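You operate a simulated robot arm through the tools that you are given. There is no shell and no other tool.

The job below is to be done with a simulated robot arm. You get a single attempt, and the scene is never put back.

TASK
Clear the serving flap and fold it down against the cart.
Fine: the steel bowl goes into the red basin, the steel straw holder on to the side table; the bracket folds in flat. Set down upright: straw holder.
Where things are to end (x, y in the base frame): straw holder within 60 mm of [90, -1230].

The check looks at the end state, three seconds after you hand in, the way a careful person would. Anything else that was tipped, shoved, dropped, spilled or broken makes it a failure. Flat cloth is picked up by pressing the open fingertips on it (5 to 10 N) and closing them slowly along it; thin cloth reads only 2 to 8 mm in the jaws.

THE ROBOT
A 6-joint arm with a three-finger gripper, fixed in place. Base frame: the origin is on the floor under the middle of its stand, x ahead of it, y to its left, z up. Lengths are in mm, angles in degrees, forces in N, time in s.
It reaches about 1213 mm from its shoulder. Its first joint turns from -166.0 to 166.0 degrees. Payload 4.89 kg.
Tool frame: the origin (TCP) lies between the finger pads and is the grasp point; the fingertips stand 30 mm ahead of it; z points along the fingers, y is the line along which they close. The gripper opens to 164 mm; its body begins 125 mm behind the TCP.
Orientation is told as [roll, pitch, yaw] about the base's x, y, z axes, in that order, counted from this pose: with the fingers straight down and closing along the base's y, the tool's x points along the base's -x, its y along +y and its z along -z.

THE INTERFACE
- The arm moves only by the tool play_rows. Its argument "deltas" is a list of rows, each a list of 7 numbers: the shift along the tool's x, y, z in mm, then the turn, a rotation vector about the tool's x, y, z in degrees, then the finger opening in mm, from 0 to 164. In form: [[dx, dy, dz, rx, ry, rz, claw], ...]. A call has 1 to 20 rows; each row shifts and turns the commanded pose from where the row before left it, along the tool's axes as they then stand. Each row takes 0.2 s and may step no farther than 50 mm and 8.6 degrees from the row before; otherwise, or with a gripper value out of range, the whole call is refused. Where a pose cannot be reached the arm comes as near as it can. A force on the tool above 90 N (or 10 N above the force at the start of the call, whichever is more), or a blocked arm, ends the call early, and 0.2 s more pass. The fingers move at their own pace (about 108 mm/s each) and stop on an object; they squeeze with about 42 N. The grip force told is the motor's: it shows also when the fingers shut on nothing. Time passes only in rows, and 0.2 s behind the last, so rows that do not move let the fingers close. The reply holds the time, the measured pose of the TCP, the force on the tool along the base axes, the opening and the grip force, in the units named above and with some noise, with the torque about the TCP (base axes, N m) and any sound that the robot's microphone picked up, and new pictures: "views" is both (left out), scene, wrist or none.
- Cameras (640 x 400 px; columns grow to the right, rows downward): "scene" is fixed at [399.3, 667.3, 1640.7]; the picture's right is [-0.98, 0.18, 0.00], its down [0.08, 0.44, -0.89] and it looks along [-0.16, -0.88, -0.45] (base axes); focal length 357 px, centre (320, 200). "wrist" rides on the gripper at [76, -2, -152] in the tool frame; the picture's right is [0.02, 1.00, 0.00], its down [-0.88, 0.02, -0.47] and it looks along [-0.47, 0.01, 0.88] (tool axes); focal length 247 px, centre (320, 200). There is no depth. A picture from a camera that has moved, and an enlarged one, comes with that camera's place and axes in the base frame and with its lens. The place of the scene camera against the robot may be out by one fixed shift of up to 25 mm in any direction.
- lift_body(by): moves the trunk up (or, below 0, down) by that many mm; the arm rides with it, the base frame stays. It gives what a move gives, with no picture.
- zoom(camera, box): a new picture of the part [left, top, right, bottom] of that camera's present view, enlarged. The clock stands still meanwhile.
- job_done(): hands the job in; it is judged then, once.

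Places have to be worked out from the pictures, the camera data and where the tool is seen. Open the gripper and draw the arm clear of the work before you hand the job in, unless the task says otherwise.

The tools are called as name(argument=value, ...) on one line, values as JSON. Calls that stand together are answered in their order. play_rows: Moves the arm, as the interface text tells. Its arguments: {"type":"object","properties":{"deltas":{"type":"array"},"views":{"type":"string","enum":["both","scene","wrist","none"]}},"required":["deltas"]} The other tools are called the same way: lift_body (by) moves the trunk up or down; zoom (camera, box) takes an enlarged picture of a part of a camera's view; job_done () hands the job in.

At the start:

```text
t: 0.0
tool_pos: [408.6, -414.1, 1283.0]
tcp_rot: [0.0, -0.1, 0.0]
ft_force: [-0.4, 0.4, 1.3]
ft_torque: [-0.02, -0.01, 0.0]
finger_gap: 164.2
gripper_force: 0.1
trunk travel left (down, up): [-325.0, 65.0]
```

scene: 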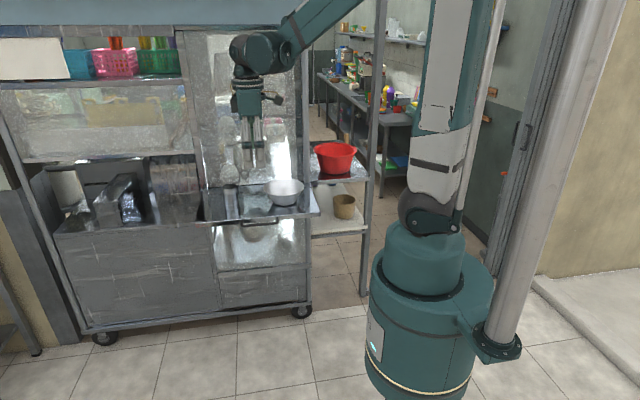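
wrist: 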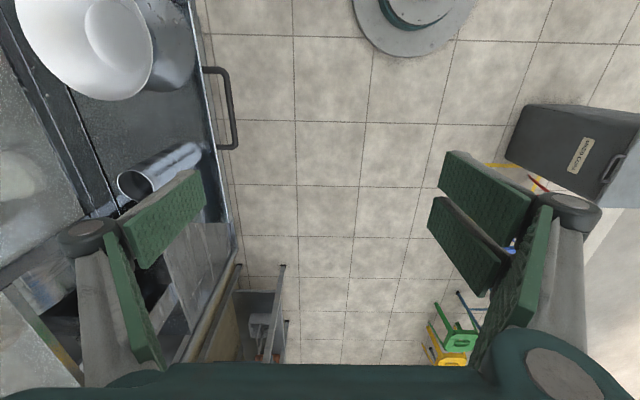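

The scene shows a cart with a flap carrying a bowl, and a side table with a red basin. I zoom in on both cameras to identify the bowl, straw holder, flap, handle and bracket.

zoom(camera="scene", box=[180, 120, 380, 245])

zoom(camera="scene", box=[200, 180, 320, 320])

zoom(camera="wrist", box=[0, 0, 320, 400])

```text
3.20 times, centred on (280, 182) of scene
camera zoom: at [399.3, 667.3, 1640.7], right [-0.98, 0.18, 0.0], down [0.08, 0.44, -0.89], along [-0.16, -0.88, -0.45], focal length 1143 px, centre (448, 256)
```

zoom: 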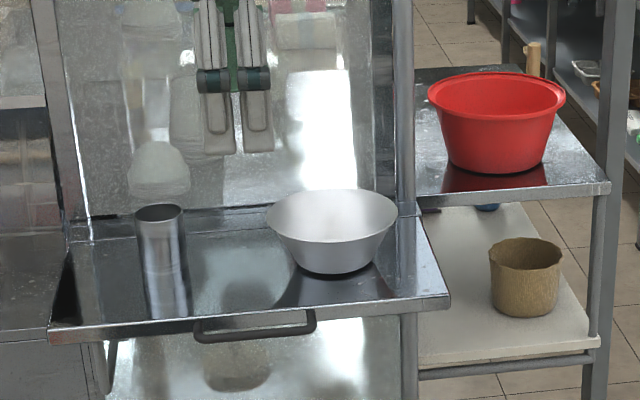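

```text
2.86 times, centred on (260, 250) of scene
camera zoom: at [399.3, 667.3, 1640.7], right [-0.98, 0.18, 0.0], down [0.08, 0.44, -0.89], along [-0.16, -0.88, -0.45], focal length 1021 px, centre (491, 57)
```

zoom: 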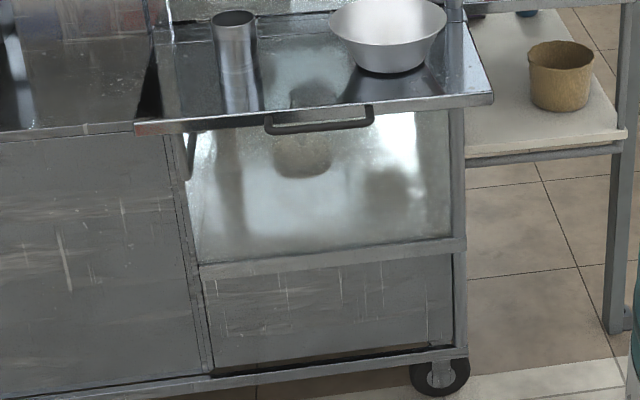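

```text
1.00 times, centred on (160, 200) of wrist (not enlarged: the box is as wide or as high as the picture)
camera zoom: at [330.8, -416.0, 1434.1], right [-0.02, 1.0, 0.0], down [0.88, 0.02, 0.47], along [0.47, 0.01, -0.88], focal length 247 px, centre (480, 200)
```

zoom: 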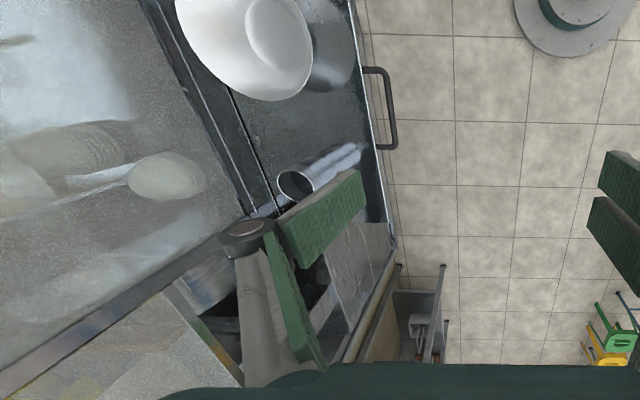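

The flap (z≈935) holds the bowl near [303,-734] and an upright straw holder near [526,-754]; the handle is at y≈-587 and a dark bracket hangs below the +x side. I rotate the tool 90° about its axis so that the wrist camera looks toward the cart, with no translation.

play_rows(deltas=[[0, 0, 0, 0, 0, 8.2, 164], [0, 0, 0, 0, 0, 8.2, 164], [0, 0, 0, 0, 0, 8.2, 164], [0, 0, 0, 0, 0, 8.2, 164], [0, 0, 0, 0, 0, 8.2, 164], [0, 0, 0, 0, 0, 8.2, 164], [0, 0, 0, 0, 0, 8.2, 164], [0, 0, 0, 0, 0, 8.2, 164], [0, 0, 0, 0, 0, 8.2, 164], [0, 0, 0, 0, 0, 8.2, 164], [0, 0, 0, 0, 0, 8, 164]], views="both")

```text
t: 2.4
tool_pos: [408.3, -414.7, 1282.0]
tcp_rot: [0.0, 0.0, -90.0]
ft_force: [-0.2, -1.3, 0.2]
ft_torque: [-0.02, 0.0, -0.01]
finger_gap: 164.0
gripper_force: 0.1
trunk travel left (down, up): [-325.0, 65.0]
camera wrist: at [405.4, -338.4, 1433.6], right [1.0, 0.02, 0.0], down [0.02, -0.88, 0.47], along [0.01, -0.47, -0.88], focal length 247 px, centre (320, 200)
```

scene: 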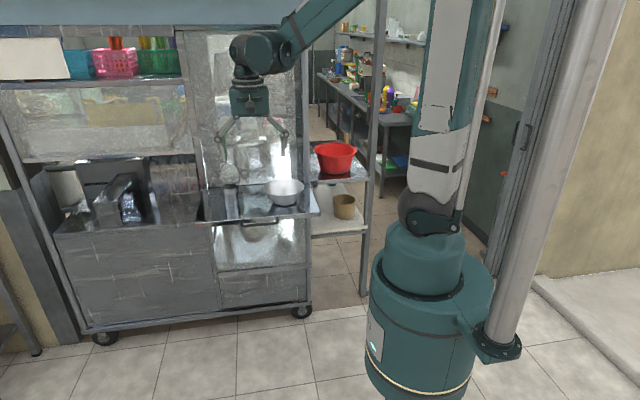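
wrist: 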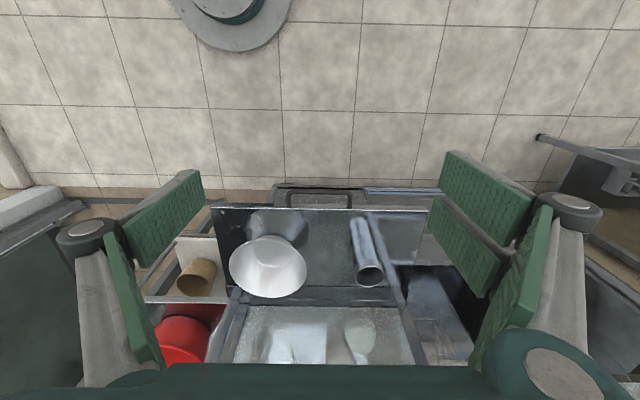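

The wrist camera now looks at the flap with bowl, holder and handle all in view; I zoom in to locate them more exactly.

zoom(camera="wrist", box=[200, 170, 450, 326])

zoom(camera="scene", box=[190, 175, 330, 262])

```text
2.56 times, centred on (325, 248) of wrist
camera zoom: at [405.4, -338.4, 1433.6], right [1.0, 0.02, 0.0], down [0.02, -0.88, 0.47], along [0.01, -0.47, -0.88], focal length 632 px, centre (307, 77)
```

zoom: 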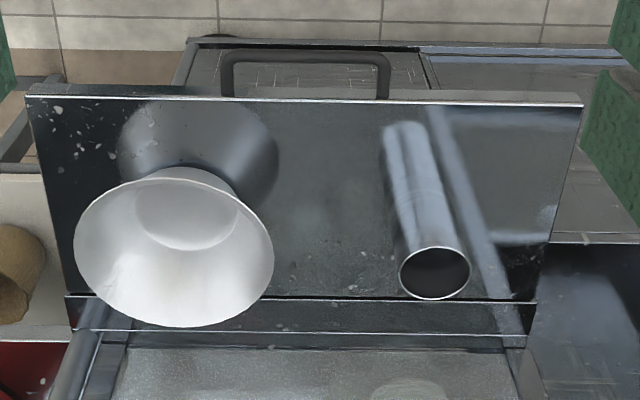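

```text
4.57 times, centred on (260, 218) of scene
camera zoom: at [399.3, 667.3, 1640.7], right [-0.98, 0.18, 0.0], down [0.08, 0.44, -0.89], along [-0.16, -0.88, -0.45], focal length 1633 px, centre (594, 115)
```

zoom: 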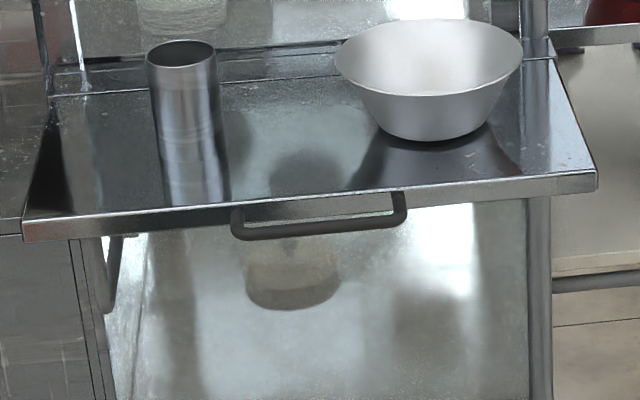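

Stereo from the two wrist views puts the flap at z≈905 (y −914…−647, x 140…684), the bowl rim centre near [292,−758,989] (diameter ≈188), the holder top near [530,−760,1014], and the handle at y≈−597, z≈908. Now I move up and to the right to look at the side table.

play_rows(deltas=[[-10, -32, -15, 0, 0, 0, 164], [-10, -32, -15, 0, 0, 0, 164], [-10, -32, -15, 0, 0, 0, 164], [-10, -32, -15, 0, 0, 0, 164], [-10, -32, -15, 0, 0, 0, 164], [-10, -32, -15, 0, 0, 0, 164], [-10, -32, -15, 0, 0, 0, 164], [-10, -32, -15, 0, 0, 0, 164], [0, 0, 0, 0, -7, 0, 164], [0, 0, 0, 0, -7, 0, 164], [0, 0, 0, 0, -7, 0, 164], [0, 0, 0, 0, -7, 0, 164]], views="both")

```text
t: 4.6
tool_pos: [174.2, -595.7, 1425.3]
tcp_rot: [0.0, -13.7, -90.6]
ft_force: [-0.6, -0.1, 0.3]
ft_torque: [0.07, -0.08, 0.05]
finger_gap: 163.9
gripper_force: 0.0
trunk travel left (down, up): [-325.0, 65.0]
stopped in row 11: the arm was blocked; the commanded pose is now the measured one
camera wrist: at [173.2, -485.7, 1554.8], right [1.0, 0.01, -0.01], down [0.01, -0.74, 0.67], along [0.0, -0.67, -0.74], focal length 247 px, centre (320, 200)
```

scene: 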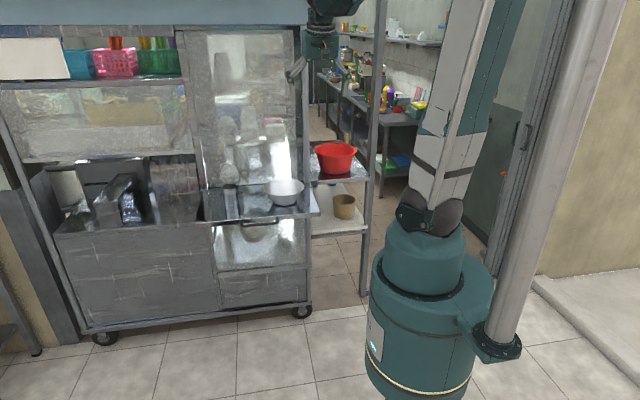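
wrist: 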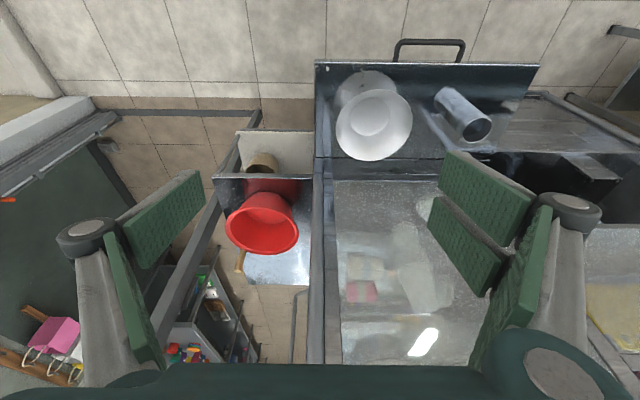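

The arm was blocked near the top, perhaps by the cart's canopy or a joint limit; I check the scene there before moving further.

zoom(camera="scene", box=[220, 0, 420, 125])

zoom(camera="wrist", box=[200, 40, 520, 240])

```text
3.20 times, centred on (320, 62) of scene
camera zoom: at [399.3, 667.3, 1640.7], right [-0.98, 0.18, 0.0], down [0.08, 0.44, -0.89], along [-0.16, -0.88, -0.45], focal length 1143 px, centre (320, 640)
```

zoom: 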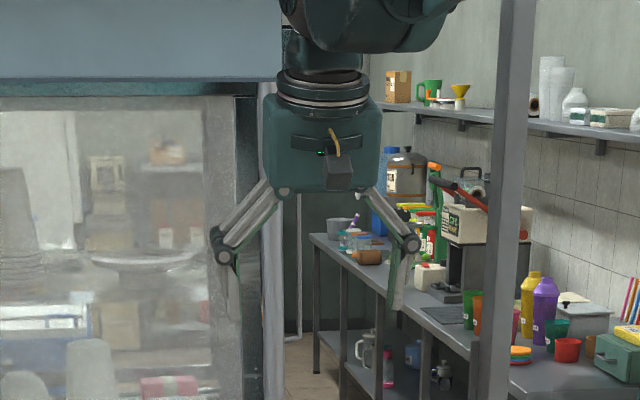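

```text
2.00 times, centred on (360, 140) of wrist
camera zoom: at [173.2, -485.7, 1554.8], right [1.0, 0.01, -0.01], down [0.01, -0.74, 0.67], along [0.0, -0.67, -0.74], focal length 494 px, centre (240, 320)
```

zoom: 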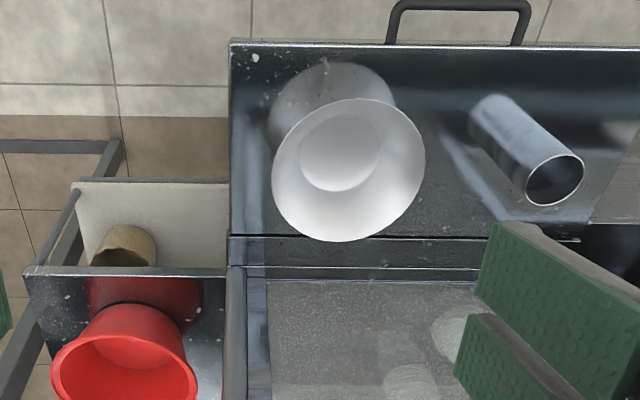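

I can already see the table and basin from here; zooming on them for position before moving away from this blocked pose.

zoom(camera="wrist", box=[190, 120, 350, 300])

zoom(camera="scene", box=[295, 125, 395, 225])

```text
2.22 times, centred on (270, 210) of wrist
camera zoom: at [173.2, -485.7, 1554.8], right [1.0, 0.01, -0.01], down [0.01, -0.74, 0.67], along [0.0, -0.67, -0.74], focal length 549 px, centre (431, 178)
```

zoom: 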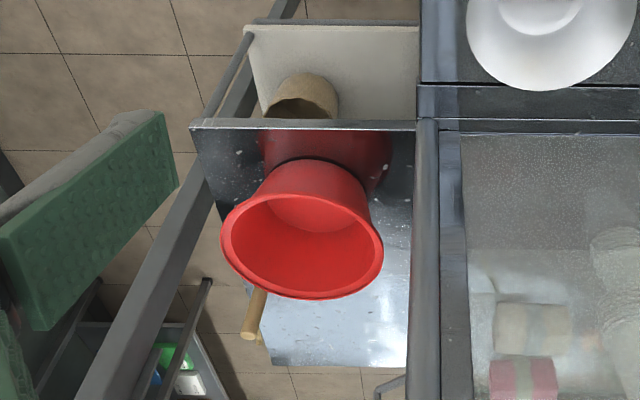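

```text
4.00 times, centred on (345, 175) of scene
camera zoom: at [399.3, 667.3, 1640.7], right [-0.98, 0.18, 0.0], down [0.08, 0.44, -0.89], along [-0.16, -0.88, -0.45], focal length 1429 px, centre (220, 300)
```

zoom: 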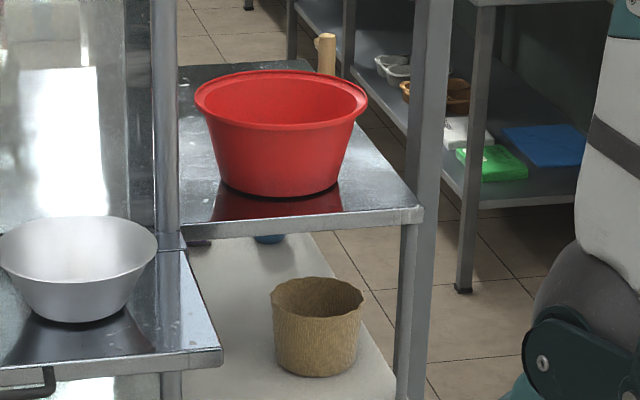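

From triangulation the table top is at z≈898 (front edge y≈−985, x from ≈−188), basin rim centre ≈[−14,−1103,1024], radius ≈121. I back away from the canopy, lowering and moving to −x to get a second view of the table from the side.

play_rows(deltas=[[15, 0, 20, 0, 0, 0, 164], [8, -30, 20, 0, 0, 0, 164], [4, -35, 16, 0, 0, 0, 164], [4, -35, 16, 0, 0, 0, 164], [4, -35, 16, 0, 0, 0, 164], [4, -35, 16, 0, 0, 0, 164], [0, -35, 10, 0, 0, 0, 164]], views="both")

```text
t: 6.2
tool_pos: [-26.9, -577.0, 1303.8]
tcp_rot: [-0.1, -13.7, -90.6]
ft_force: [-0.6, -0.1, 0.2]
ft_torque: [0.01, 0.07, -0.02]
finger_gap: 163.9
gripper_force: 0.0
trunk travel left (down, up): [-325.0, 65.0]
camera wrist: at [-28.4, -468.1, 1432.3], right [1.0, 0.01, -0.01], down [0.01, -0.74, 0.67], along [0.0, -0.67, -0.74], focal length 247 px, centre (320, 200)
```

scene: 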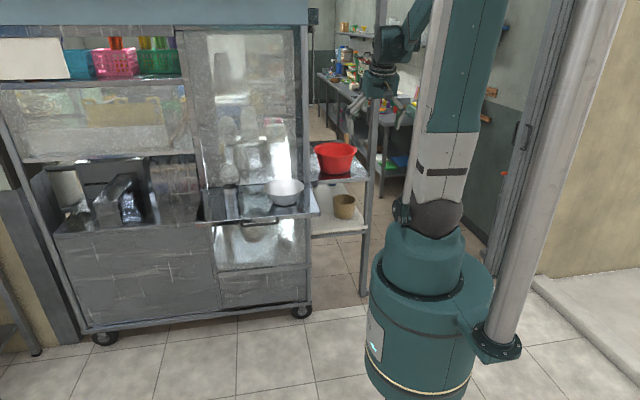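
wrist: 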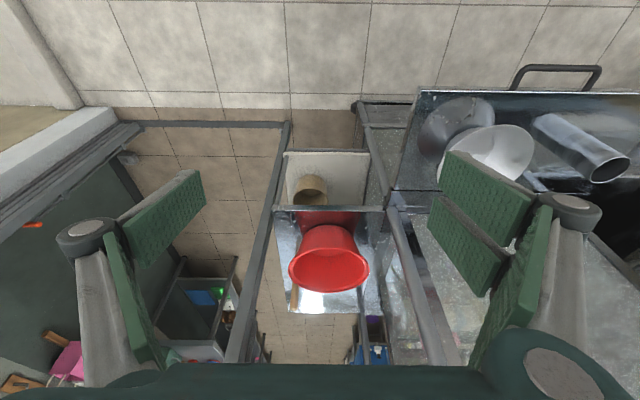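

Much better view down onto the side table between its tall post and the cart's side. Zooming in for measurements.

zoom(camera="wrist", box=[220, 120, 480, 340])

zoom(camera="wrist", box=[250, 190, 450, 330])

```text
1.82 times, centred on (350, 230) of wrist
camera zoom: at [-28.4, -468.1, 1432.3], right [1.0, 0.01, -0.01], down [0.01, -0.74, 0.67], along [0.0, -0.67, -0.74], focal length 449 px, centre (266, 146)
```

zoom: 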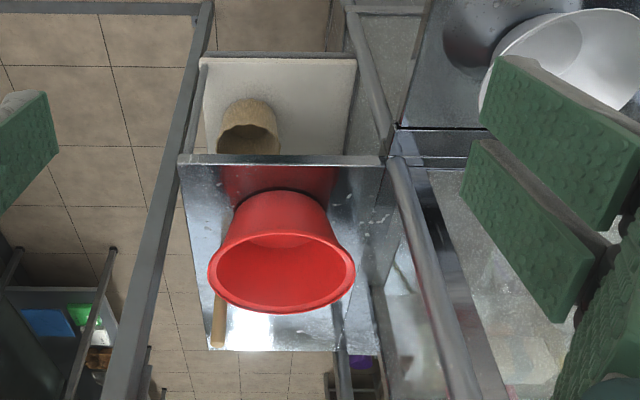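

```text
2.86 times, centred on (350, 260) of wrist
camera zoom: at [-28.4, -468.1, 1432.3], right [1.0, 0.01, -0.01], down [0.01, -0.74, 0.67], along [0.0, -0.67, -0.74], focal length 706 px, centre (234, 29)
```

zoom: 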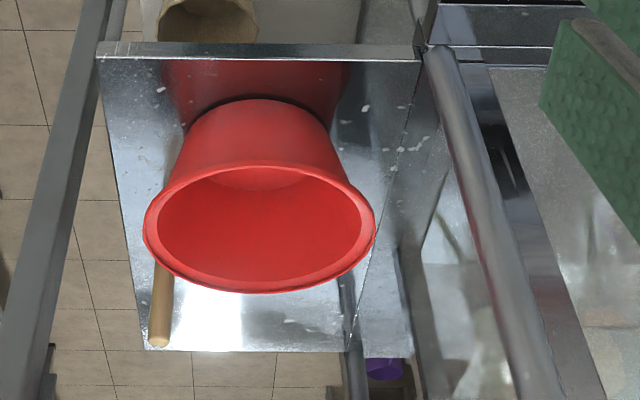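

Wrist-only triangulation (better baseline) gives: flap z≈937 (hinge y≈−872, front y≈−624, x 157…664), bowl rim centre ≈[296,−734,1013] radius ≈88, holder top ≈[531,−738,1023], basin rim ≈[−2,−1054,1058] radius ≈111, table top z≈950. I turn the tool back to yaw 0 and move above the near rim of the bowl.

play_rows(deltas=[[0, 0, 0, 0, 6.8, 0, 164], [0, 0, 0, 0, 6.9, 0, 164], [0, 0, 0, 0, 0, -8.2, 130], [0, 0, 0, 0, 0, -8.2, 110], [0, 0, 0, 0, 0, -8.2, 90], [0, 0, 0, 0, 0, -8.2, 90], [0, 0, 0, 0, 0, -8.2, 90], [0, 0, 0, 0, 0, -8.2, 90], [0, 0, 0, 0, 0, -8.3, 90], [0, 0, 0, 0, 0, -8.3, 90], [0, 0, 0, 0, 0, -8.3, 90], [0, 0, 0, 0, 0, -8.3, 90], [0, 0, 0, 0, 0, -8.2, 90]], views="scene")

```text
t: 9.0
tool_pos: [-30.3, -580.1, 1305.4]
tcp_rot: [0.0, 0.0, 0.2]
ft_force: [0.3, 0.4, -0.1]
ft_torque: [-0.04, 0.01, 0.0]
finger_gap: 90.1
gripper_force: 0.0
trunk travel left (down, up): [-325.0, 65.0]
```

scene: 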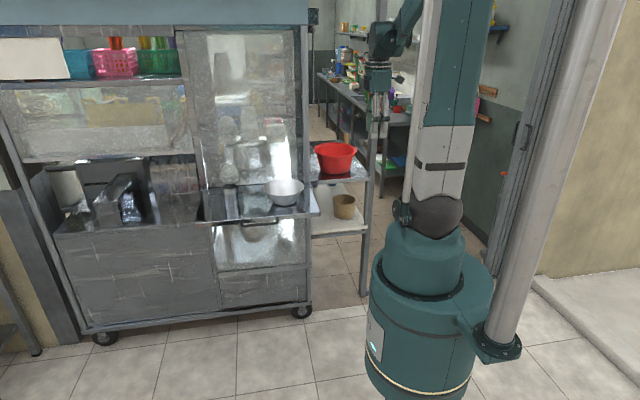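

The tool is at yaw 0 with the gap at 90. Now I translate toward [296,−560,1170] and tilt the fingers 25° toward −y, staying well above the bowl.

play_rows(deltas=[[-36, 3, 10, 0, 0, 0, 90], [-36, 3, 15, 0, 0, 0, 90], [-36, 3, 15, 0, 0, 0, 90], [-36, 3, 15, 0, 0, 0, 90], [-36, 3, 15, 0, 0, 0, 90], [-36, 3, 15, 0, 0, 0, 90], [-36, 3, 15, 0, 0, 0, 90], [-36, 0, 15, 0, 0, 0, 90], [-38, 0, 15, 0, 0, 0, 90], [0, 0, 0, 8.3, 0, 0, 90], [0, 0, 0, 8.3, 0, 0, 90], [0, 0, 0, 8.4, 0, 0, 90]], views="both")

```text
t: 11.6
tool_pos: [294.7, -556.5, 1175.4]
tcp_rot: [-25.1, 0.0, 0.1]
ft_force: [-0.2, 0.1, 0.8]
ft_torque: [0.03, -0.06, 0.03]
finger_gap: 89.9
gripper_force: 0.1
trunk travel left (down, up): [-325.0, 65.0]
camera wrist: at [217.6, -495.4, 1314.1], right [-0.02, 0.91, -0.42], down [0.88, 0.22, 0.42], along [0.47, -0.36, -0.8], focal length 247 px, centre (320, 200)
```

scene: 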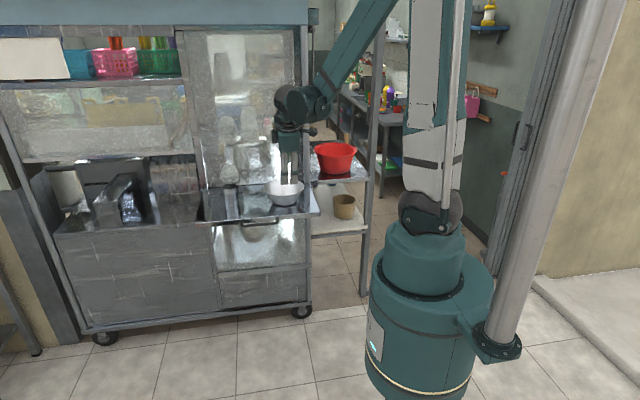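
wrist: 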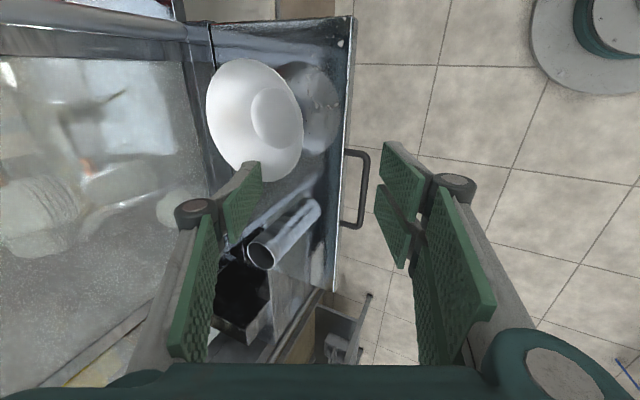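

The bowl appears close to the predicted place; I zoom to measure the rim more accurately before descending.

zoom(camera="wrist", box=[190, 40, 390, 165])

zoom(camera="wrist", box=[170, 130, 530, 355])

zoom(camera="scene", box=[230, 70, 350, 250])

```text
3.20 times, centred on (290, 102) of wrist
camera zoom: at [217.6, -495.4, 1314.1], right [-0.02, 0.91, -0.42], down [0.88, 0.22, 0.42], along [0.47, -0.36, -0.8], focal length 790 px, centre (416, 512)
```

zoom: 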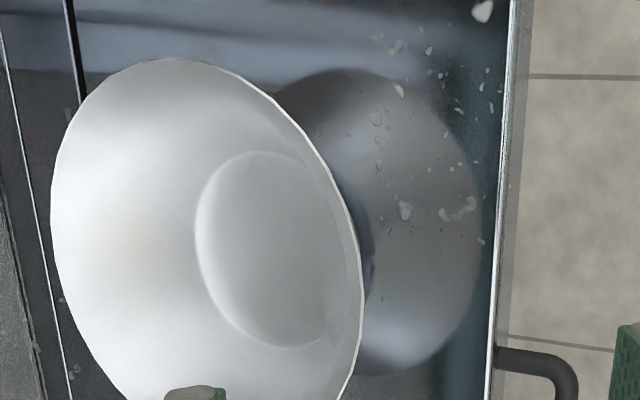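

```text
1.78 times, centred on (350, 242) of wrist
camera zoom: at [217.6, -495.4, 1314.1], right [-0.02, 0.91, -0.42], down [0.88, 0.22, 0.42], along [0.47, -0.36, -0.8], focal length 439 px, centre (267, 124)
```

zoom: 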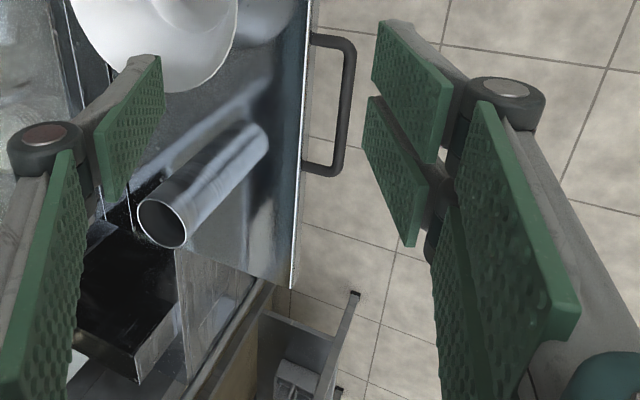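

```text
2.22 times, centred on (290, 160) of scene
camera zoom: at [399.3, 667.3, 1640.7], right [-0.98, 0.18, 0.0], down [0.08, 0.44, -0.89], along [-0.16, -0.88, -0.45], focal length 794 px, centre (387, 289)
```

zoom: 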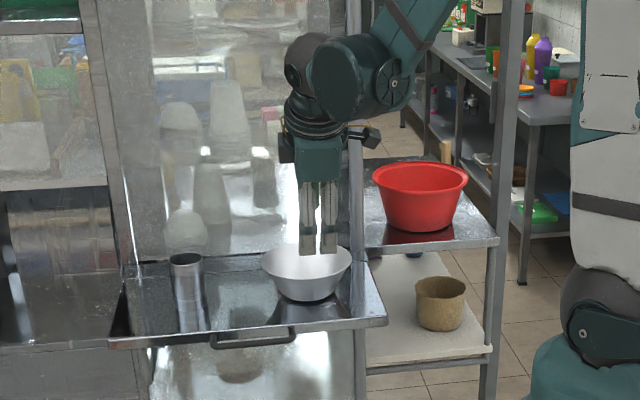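

Fit across views gives the bowl rim centre ≈[296,−748,1013], R≈89.5, so the near rim is at y≈−659. I line the tool up with the wall's slope and descend most of the way, stopping ~48 mm short to check.

play_rows(deltas=[[-1, -12, 30, 0, 0, 0, 80], [0, -12, 30, 0, 0, 0, 80], [0, 0, 30, 0, 0, 0, 80], [0, 0, 30, 0, 0, 0, 80], [0, 0, 30, 0, 0, 0, 80], [0, 0, 0, 0, 0, 0, 80]], views="both")

```text
t: 13.0
tool_pos: [297.3, -643.4, 1050.5]
tcp_rot: [-25.0, 0.0, 0.0]
ft_force: [0.3, -0.9, -0.4]
ft_torque: [0.09, 0.04, -0.04]
finger_gap: 80.1
gripper_force: 0.1
trunk travel left (down, up): [-325.0, 65.0]
camera wrist: at [220.6, -580.9, 1188.0], right [-0.02, 0.91, -0.42], down [0.88, 0.22, 0.42], along [0.47, -0.36, -0.8], focal length 247 px, centre (320, 200)
```

scene: 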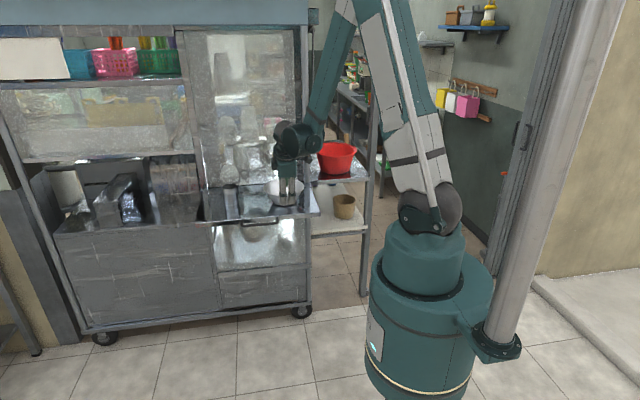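
wrist: 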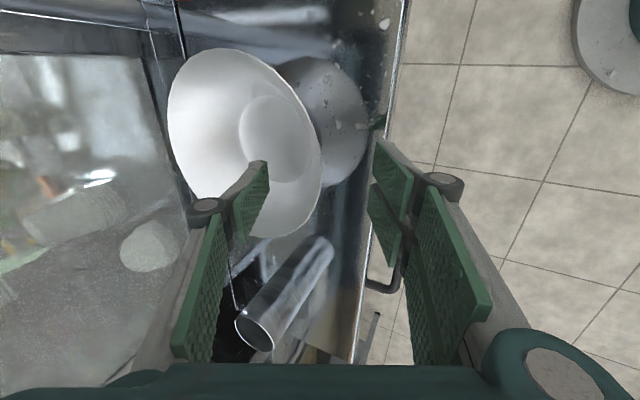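

The near rim sits centred between the fingers (col ≈321 at row 172, as predicted). I go the last ~46 mm along the wall and then check before closing.

play_rows(deltas=[[0, 0, 16, 0, 0, 0, 80], [0, 0, 16, 0, 0, 0, 80], [0, 0, 14, 0, 0, 0, 80], [0, 0, 0, 0, 0, 0, 80]], views="both")

```text
t: 14.0
tool_pos: [296.7, -664.9, 1008.9]
tcp_rot: [-25.0, 0.0, 0.0]
ft_force: [0.4, -1.1, 0.0]
ft_torque: [0.03, 0.0, -0.03]
finger_gap: 80.0
gripper_force: 0.0
trunk travel left (down, up): [-325.0, 65.0]
camera wrist: at [219.7, -601.5, 1147.3], right [-0.02, 0.91, -0.42], down [0.88, 0.22, 0.42], along [0.47, -0.36, -0.8], focal length 247 px, centre (320, 200)
```

scene: 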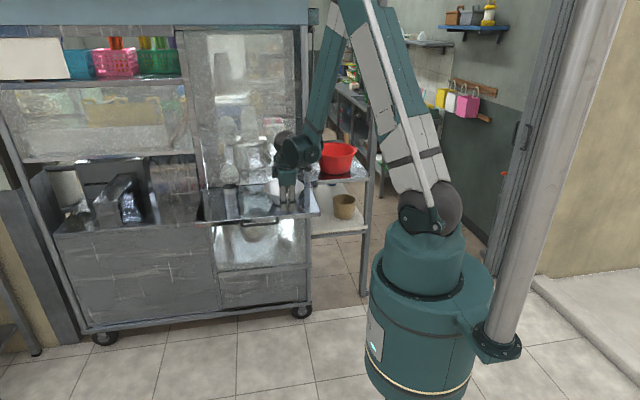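
wrist: 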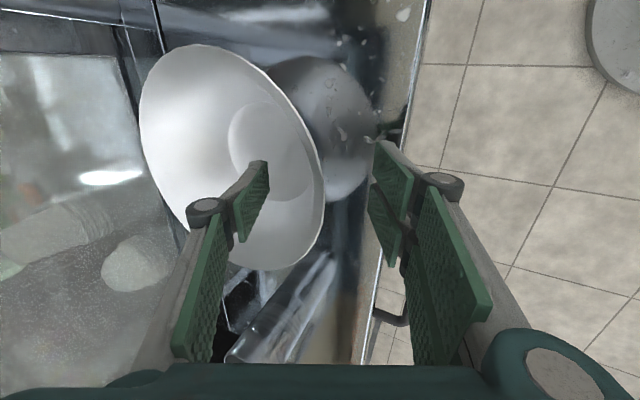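

Rim passes through the pad midline at about (322,190), right at the TCP. Zooming to verify finger placement before closing.

zoom(camera="wrist", box=[220, 110, 440, 280])

zoom(camera="scene", box=[240, 120, 340, 230])

```text
2.35 times, centred on (330, 195) of wrist
camera zoom: at [219.7, -601.5, 1147.3], right [-0.02, 0.91, -0.42], down [0.88, 0.22, 0.42], along [0.47, -0.36, -0.8], focal length 581 px, centre (296, 212)
```

zoom: 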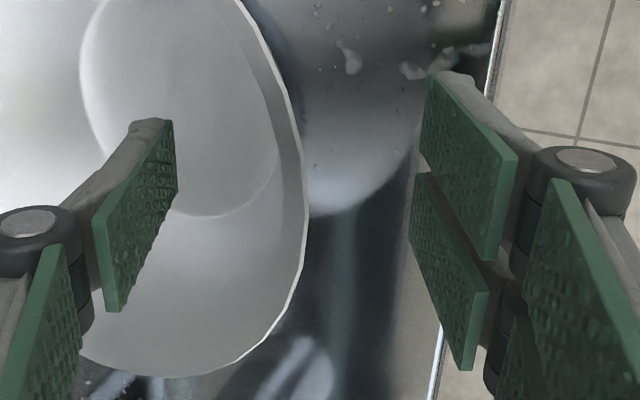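

```text
3.64 times, centred on (290, 175) of scene
camera zoom: at [399.3, 667.3, 1640.7], right [-0.98, 0.18, 0.0], down [0.08, 0.44, -0.89], along [-0.16, -0.88, -0.45], focal length 1299 px, centre (429, 291)
```

zoom: 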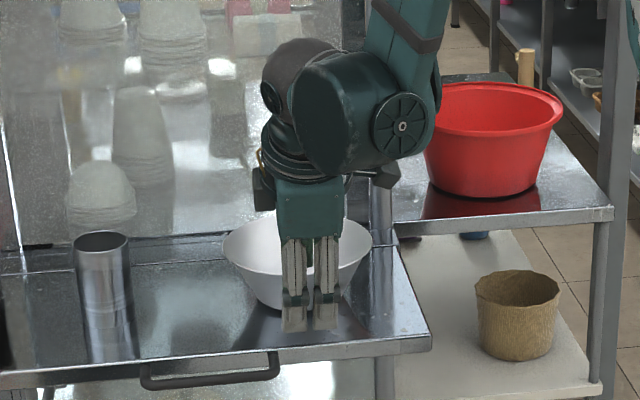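

The single finger is inside and the pair outside, as wanted. I close on the wall.

play_rows(deltas=[[0, 0, 0, 0, 0, 0, 40], [0, 0, 0, 0, 0, 0, 15], [0, 0, 0, 0, 0, 0, 0], [0, 0, 0, 0, 0, 0, 0], [0, 0, 0, 0, 0, 0, 0]], views="wrist")

```text
t: 15.2
tool_pos: [296.6, -664.0, 1010.1]
tcp_rot: [-25.0, 0.0, 0.2]
ft_force: [1.3, -5.8, 13.4]
ft_torque: [-2.0, -0.03, 0.11]
finger_gap: 7.1
gripper_force: 41.9
trunk travel left (down, up): [-325.0, 65.0]
camera wrist: at [219.6, -601.0, 1147.9], right [-0.02, 0.91, -0.42], down [0.88, 0.22, 0.42], along [0.47, -0.36, -0.8], focal length 247 px, centre (320, 200)
```

wrist: 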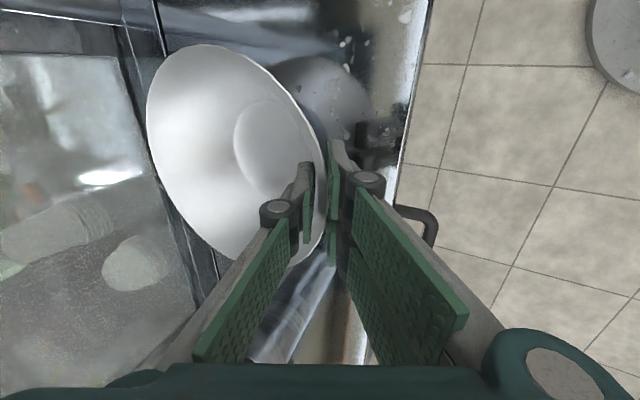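

The wall is held (gap 7 mm, 42 N grip). I lift straight up a little and check that the bowl comes along level.

play_rows(deltas=[[0, -2.1, -4.5, 0, 0, 0, 0], [0, -4.2, -9.1, 0, 0, 0, 0], [0, -6.3, -13.6, 0, 0, 0, 0], [0, -8.5, -18.1, 0, 0, 0, 0], [0, 0, 0, 0, 0, 0, 0]], views="both")

```text
t: 16.4
tool_pos: [298.1, -665.3, 1058.8]
tcp_rot: [-25.1, 0.0, 0.0]
ft_force: [-0.4, -0.4, -1.6]
ft_torque: [0.1, 0.0, 0.02]
finger_gap: 6.0
gripper_force: 42.0
trunk travel left (down, up): [-325.0, 65.0]
camera wrist: at [220.6, -601.7, 1196.9], right [-0.02, 0.91, -0.42], down [0.88, 0.22, 0.42], along [0.47, -0.36, -0.8], focal length 247 px, centre (320, 200)
```

scene: 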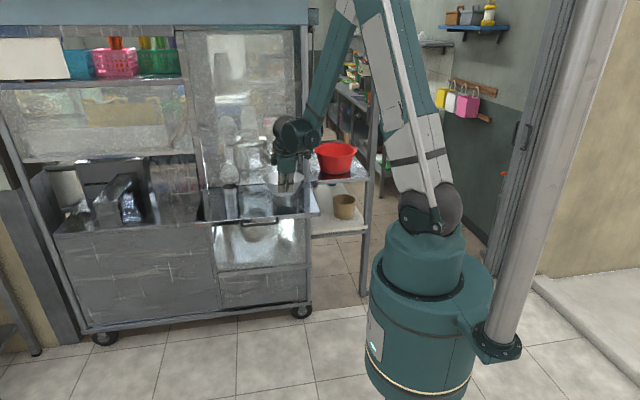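
wrist: 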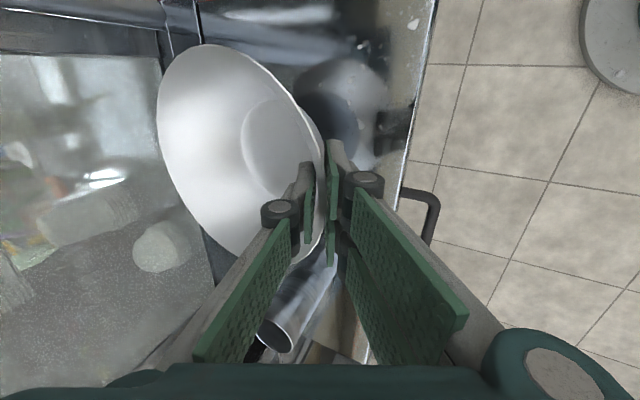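

The bowl is off the flap and nearly level, weight ≈1.6 N. I raise it to clear the basin rim and carry it −x, keeping clear of the cart post, then yaw −10° so the wrist stays between the posts.

play_rows(deltas=[[0, -12, -33, 0, 0, 0, 0], [0, -12, -33, 0, 0, 0, 0], [0, -12, -33, 0, 0, 0, 0], [30, 0, 0, 0, 0, 0, 0], [35, 0, 0, 0, 0, 0, 0], [35, 0, 0, 0, 0, 0, 0], [35, 0, 0, 0, 0, 0, 0], [35, 0, 0, 0, 0, 0, 0], [35, 0, 0, 0, 0, 0, 0], [35, 0, 0, 0, 0, 0, 0], [30, 0, 0, 0, 0, 0, 0], [15, 0, 0, 0, 0, 0, 0], [0, 0, 0, 0, 2.12, 4.53, 0], [0, 0, 0, 0, 2.12, 4.53, 0], [0, 0, 0, 0, 0, 0, 0]], views="both")

```text
t: 19.6
tool_pos: [13.8, -654.3, 1163.6]
tcp_rot: [-25.1, 0.1, -10.0]
ft_force: [0.2, 0.6, -2.3]
ft_torque: [0.08, 0.01, -0.01]
finger_gap: 5.8
gripper_force: 41.7
trunk travel left (down, up): [-325.0, 65.0]
camera wrist: at [-51.8, -579.8, 1301.6], right [0.14, 0.9, -0.42], down [0.91, 0.06, 0.42], along [0.4, -0.44, -0.8], focal length 247 px, centre (320, 200)
```

scene: 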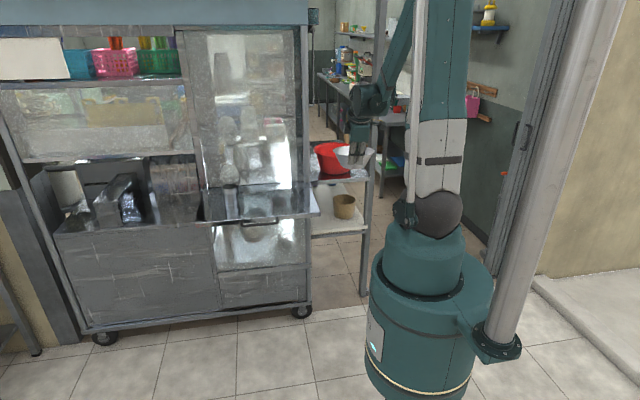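
wrist: 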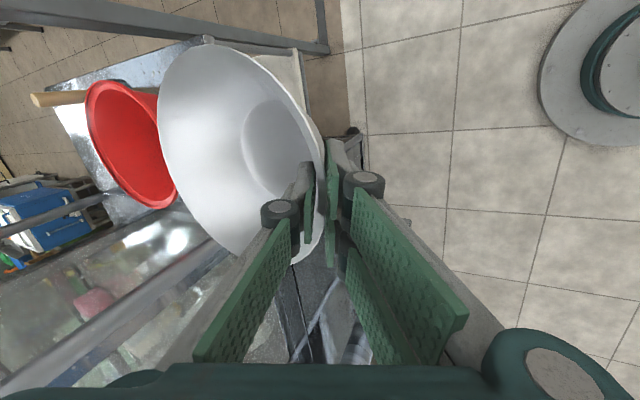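

The basin is visible left of the bowl, close to where I predicted. I zoom to fit both rims before moving over it.

zoom(camera="wrist", box=[20, 20, 340, 220])

zoom(camera="scene", box=[300, 70, 420, 220])

```text
2.00 times, centred on (180, 120) of wrist
camera zoom: at [-51.8, -579.8, 1301.6], right [0.14, 0.9, -0.42], down [0.91, 0.06, 0.42], along [0.4, -0.44, -0.8], focal length 494 px, centre (600, 360)
```

zoom: 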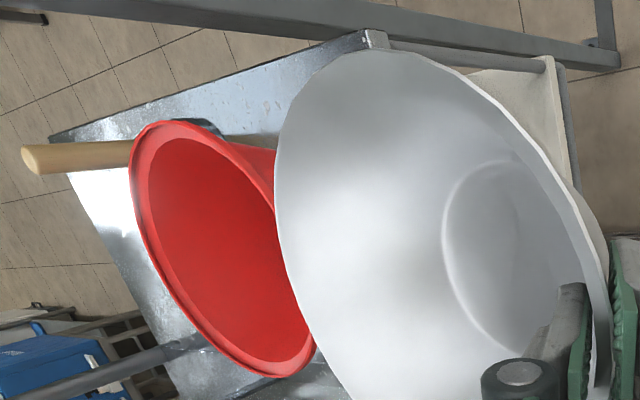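

```text
2.67 times, centred on (360, 145) of scene
camera zoom: at [399.3, 667.3, 1640.7], right [-0.98, 0.18, 0.0], down [0.08, 0.44, -0.89], along [-0.16, -0.88, -0.45], focal length 953 px, centre (213, 347)
```

zoom: 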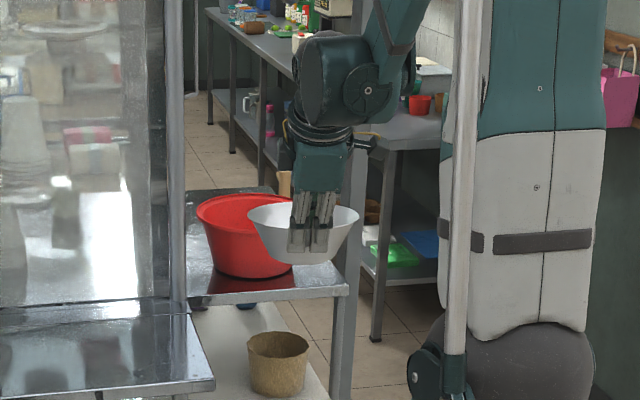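

Fits agree: basin rim centre ≈[−3,−1066,1060], R≈111 (inner ≈96), and the bowl droops ~12° away from the gripper. I raise it for clearance, steepen the tool by 8°, and move most of the way over the basin.

play_rows(deltas=[[0, -7.7, -16.3, 0, 0, 0, 0], [0, -7.7, -16.3, 0, 0, 0, 0], [0, 0, 0, -4, 0, 0, 0], [0, 0, 0, -4, 0, 0, 0], [-6.1, -34.5, 10.5, 0, 0, 0, 0], [-6.1, -34.5, 10.5, 0, 0, 0, 0], [-6.1, -34.5, 10.5, 0, 0, 0, 0], [-6.1, -34.5, 10.5, 0, 0, 0, 0], [-6.1, -34.5, 10.5, 0, 0, 0, 0], [-6.1, -34.5, 10.5, 0, 0, 0, 0], [0, 0, 0, 0, 0, 0, 0]], views="both")

```text
t: 22.0
tool_pos: [10.4, -873.5, 1198.8]
tcp_rot: [-16.9, 0.1, -10.0]
ft_force: [-0.8, -1.2, -3.0]
ft_torque: [0.25, -0.05, -0.03]
finger_gap: 6.1
gripper_force: 42.1
trunk travel left (down, up): [-325.0, 65.0]
camera wrist: at [-58.1, -819.5, 1343.9], right [0.14, 0.95, -0.29], down [0.89, 0.0, 0.45], along [0.42, -0.33, -0.85], focal length 247 px, centre (320, 200)
```

scene: 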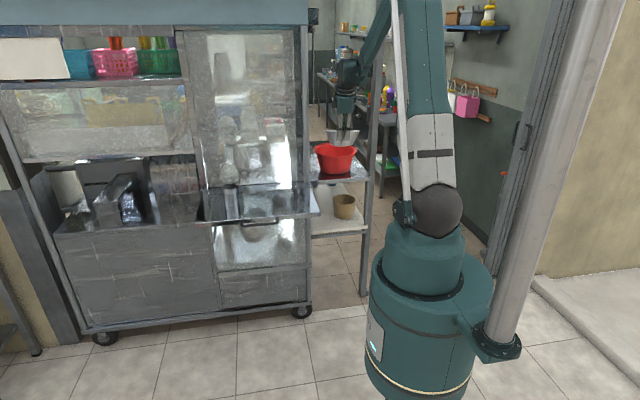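
wrist: 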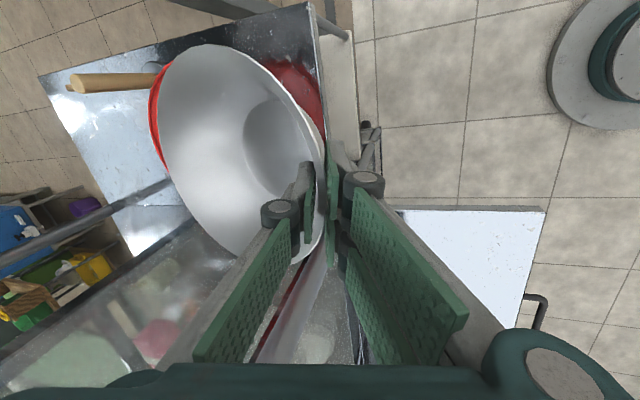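

Clearance between the two posts looks fine. I move the last ~110 mm so the bowl is over the basin.

play_rows(deltas=[[-6.1, -34.5, 10.5, 0, 0, 0, 0], [-6.1, -34.5, 10.5, 0, 0, 0, 0], [-6.1, -34.5, 10.5, 0, 0, 0, 0], [0, 0, 0, 0, 0, 0, 0]], views="both")

zoom(camera="scene", box=[295, 60, 395, 200])

zoom(camera="wrist", box=[120, 20, 400, 270])

```text
t: 23.0
tool_pos: [12.6, -978.9, 1201.7]
tcp_rot: [-16.9, 0.1, -10.0]
ft_force: [-0.7, -0.5, -2.8]
ft_torque: [0.23, -0.02, -0.04]
finger_gap: 6.0
gripper_force: 41.7
trunk travel left (down, up): [-325.0, 65.0]
camera wrist: at [-55.9, -924.9, 1347.2], right [0.14, 0.95, -0.29], down [0.9, 0.0, 0.45], along [0.42, -0.33, -0.85], focal length 247 px, centre (320, 200)
```

scene: 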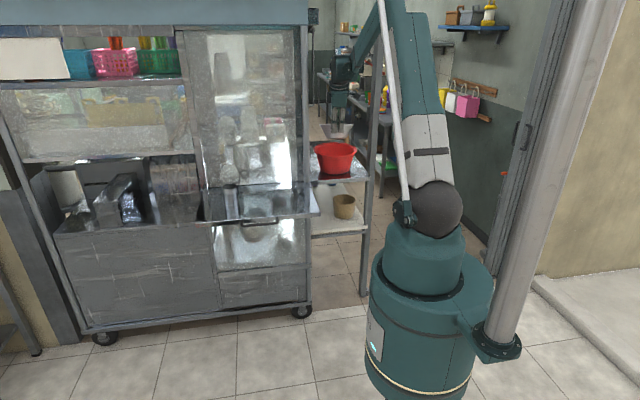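
wrist: 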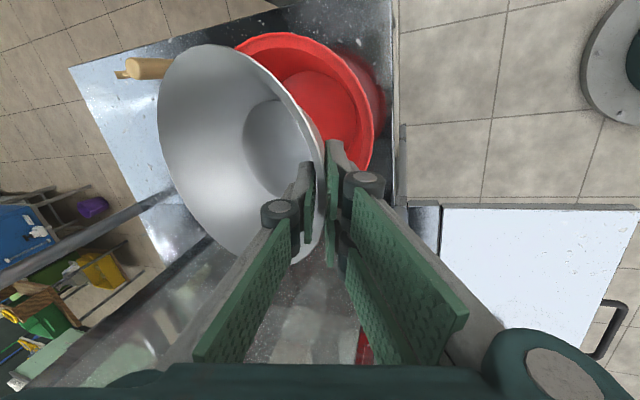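

```text
2.86 times, centred on (345, 130) of scene
camera zoom: at [399.3, 667.3, 1640.7], right [-0.98, 0.18, 0.0], down [0.08, 0.44, -0.89], along [-0.16, -0.88, -0.45], focal length 1021 px, centre (249, 400)
```

zoom: 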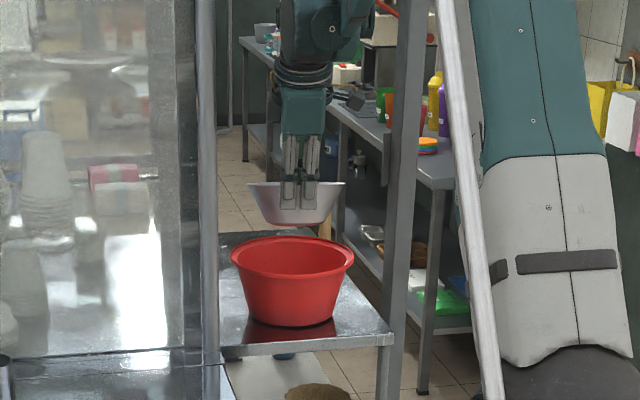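

```text
1.60 times, centred on (260, 145) of wrist
camera zoom: at [-55.9, -924.9, 1347.2], right [0.14, 0.95, -0.29], down [0.9, 0.0, 0.45], along [0.42, -0.33, -0.85], focal length 395 px, centre (416, 288)
```

zoom: 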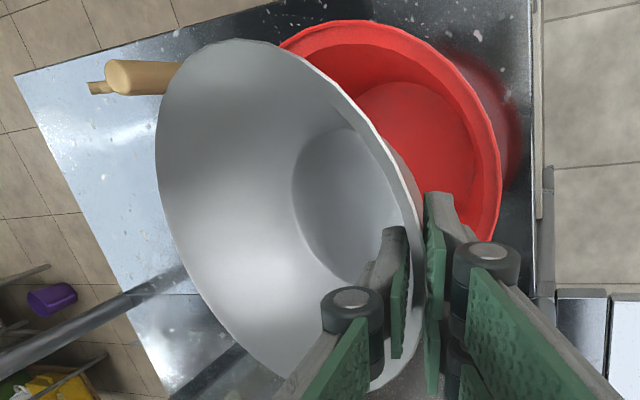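

The bowl is centred over the basin (TCP ≈87 mm short of the basin centre along the grip direction) with ~13° droop. I shift 6 mm further and lower to about z=1110, watching the force.

play_rows(deltas=[[0, -5.7, 1.7, 0, 0, 0, 0], [0, 6.7, 22, 0, 0, 0, 0], [0, 6.7, 22, 0, 0, 0, 0], [0, 6.7, 22, 0, 0, 0, 0], [0, 5, 16.5, 0, 0, 0, 0], [0, 0, 0, 0, 0, 0, 0]], views="both")

zoom(camera="scene", box=[295, 90, 395, 200])

zoom(camera="wrist", box=[120, 20, 400, 270])

```text
t: 24.4
tool_pos: [8.7, -991.0, 1112.7]
tcp_rot: [-17.1, -0.1, -10.1]
ft_force: [-0.8, -0.9, -2.5]
ft_torque: [0.21, 0.0, 0.05]
finger_gap: 6.1
gripper_force: 42.6
trunk travel left (down, up): [-325.0, 65.0]
camera wrist: at [-60.1, -935.8, 1257.4], right [0.14, 0.95, -0.29], down [0.89, 0.0, 0.45], along [0.42, -0.33, -0.85], focal length 247 px, centre (320, 200)
```

scene: 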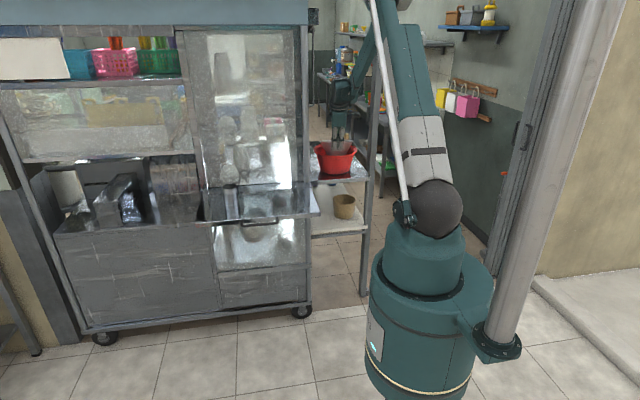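
wrist: 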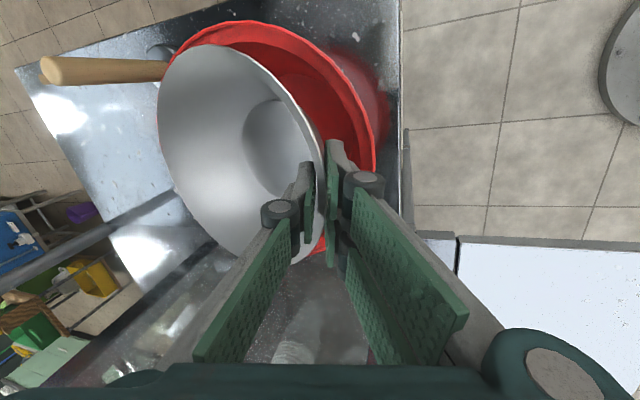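

```text
3.64 times, centred on (345, 145) of scene
camera zoom: at [399.3, 667.3, 1640.7], right [-0.98, 0.18, 0.0], down [0.08, 0.44, -0.89], along [-0.16, -0.88, -0.45], focal length 1299 px, centre (229, 400)
```

zoom: 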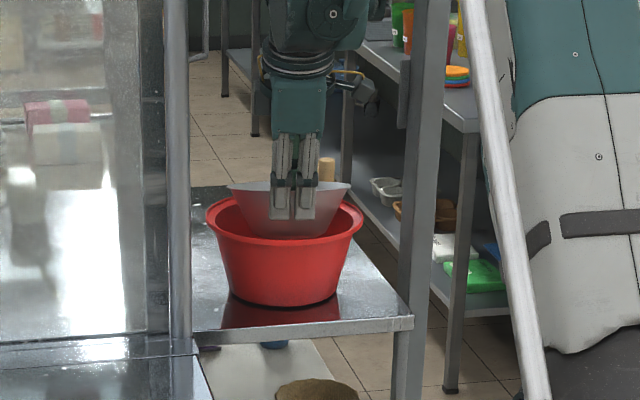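

```text
1.60 times, centred on (260, 145) of wrist
camera zoom: at [-60.1, -935.8, 1257.4], right [0.14, 0.95, -0.29], down [0.89, 0.0, 0.45], along [0.42, -0.33, -0.85], focal length 395 px, centre (416, 288)
```

zoom: 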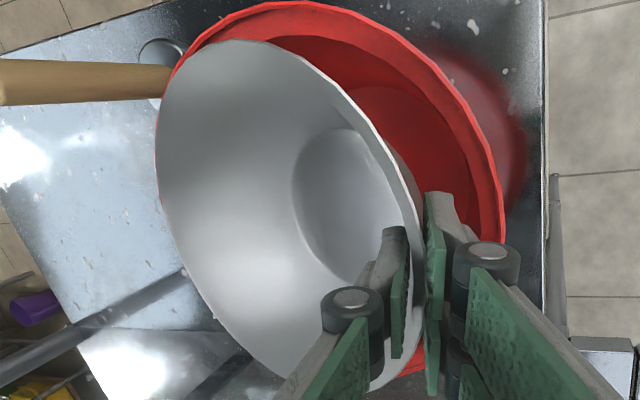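

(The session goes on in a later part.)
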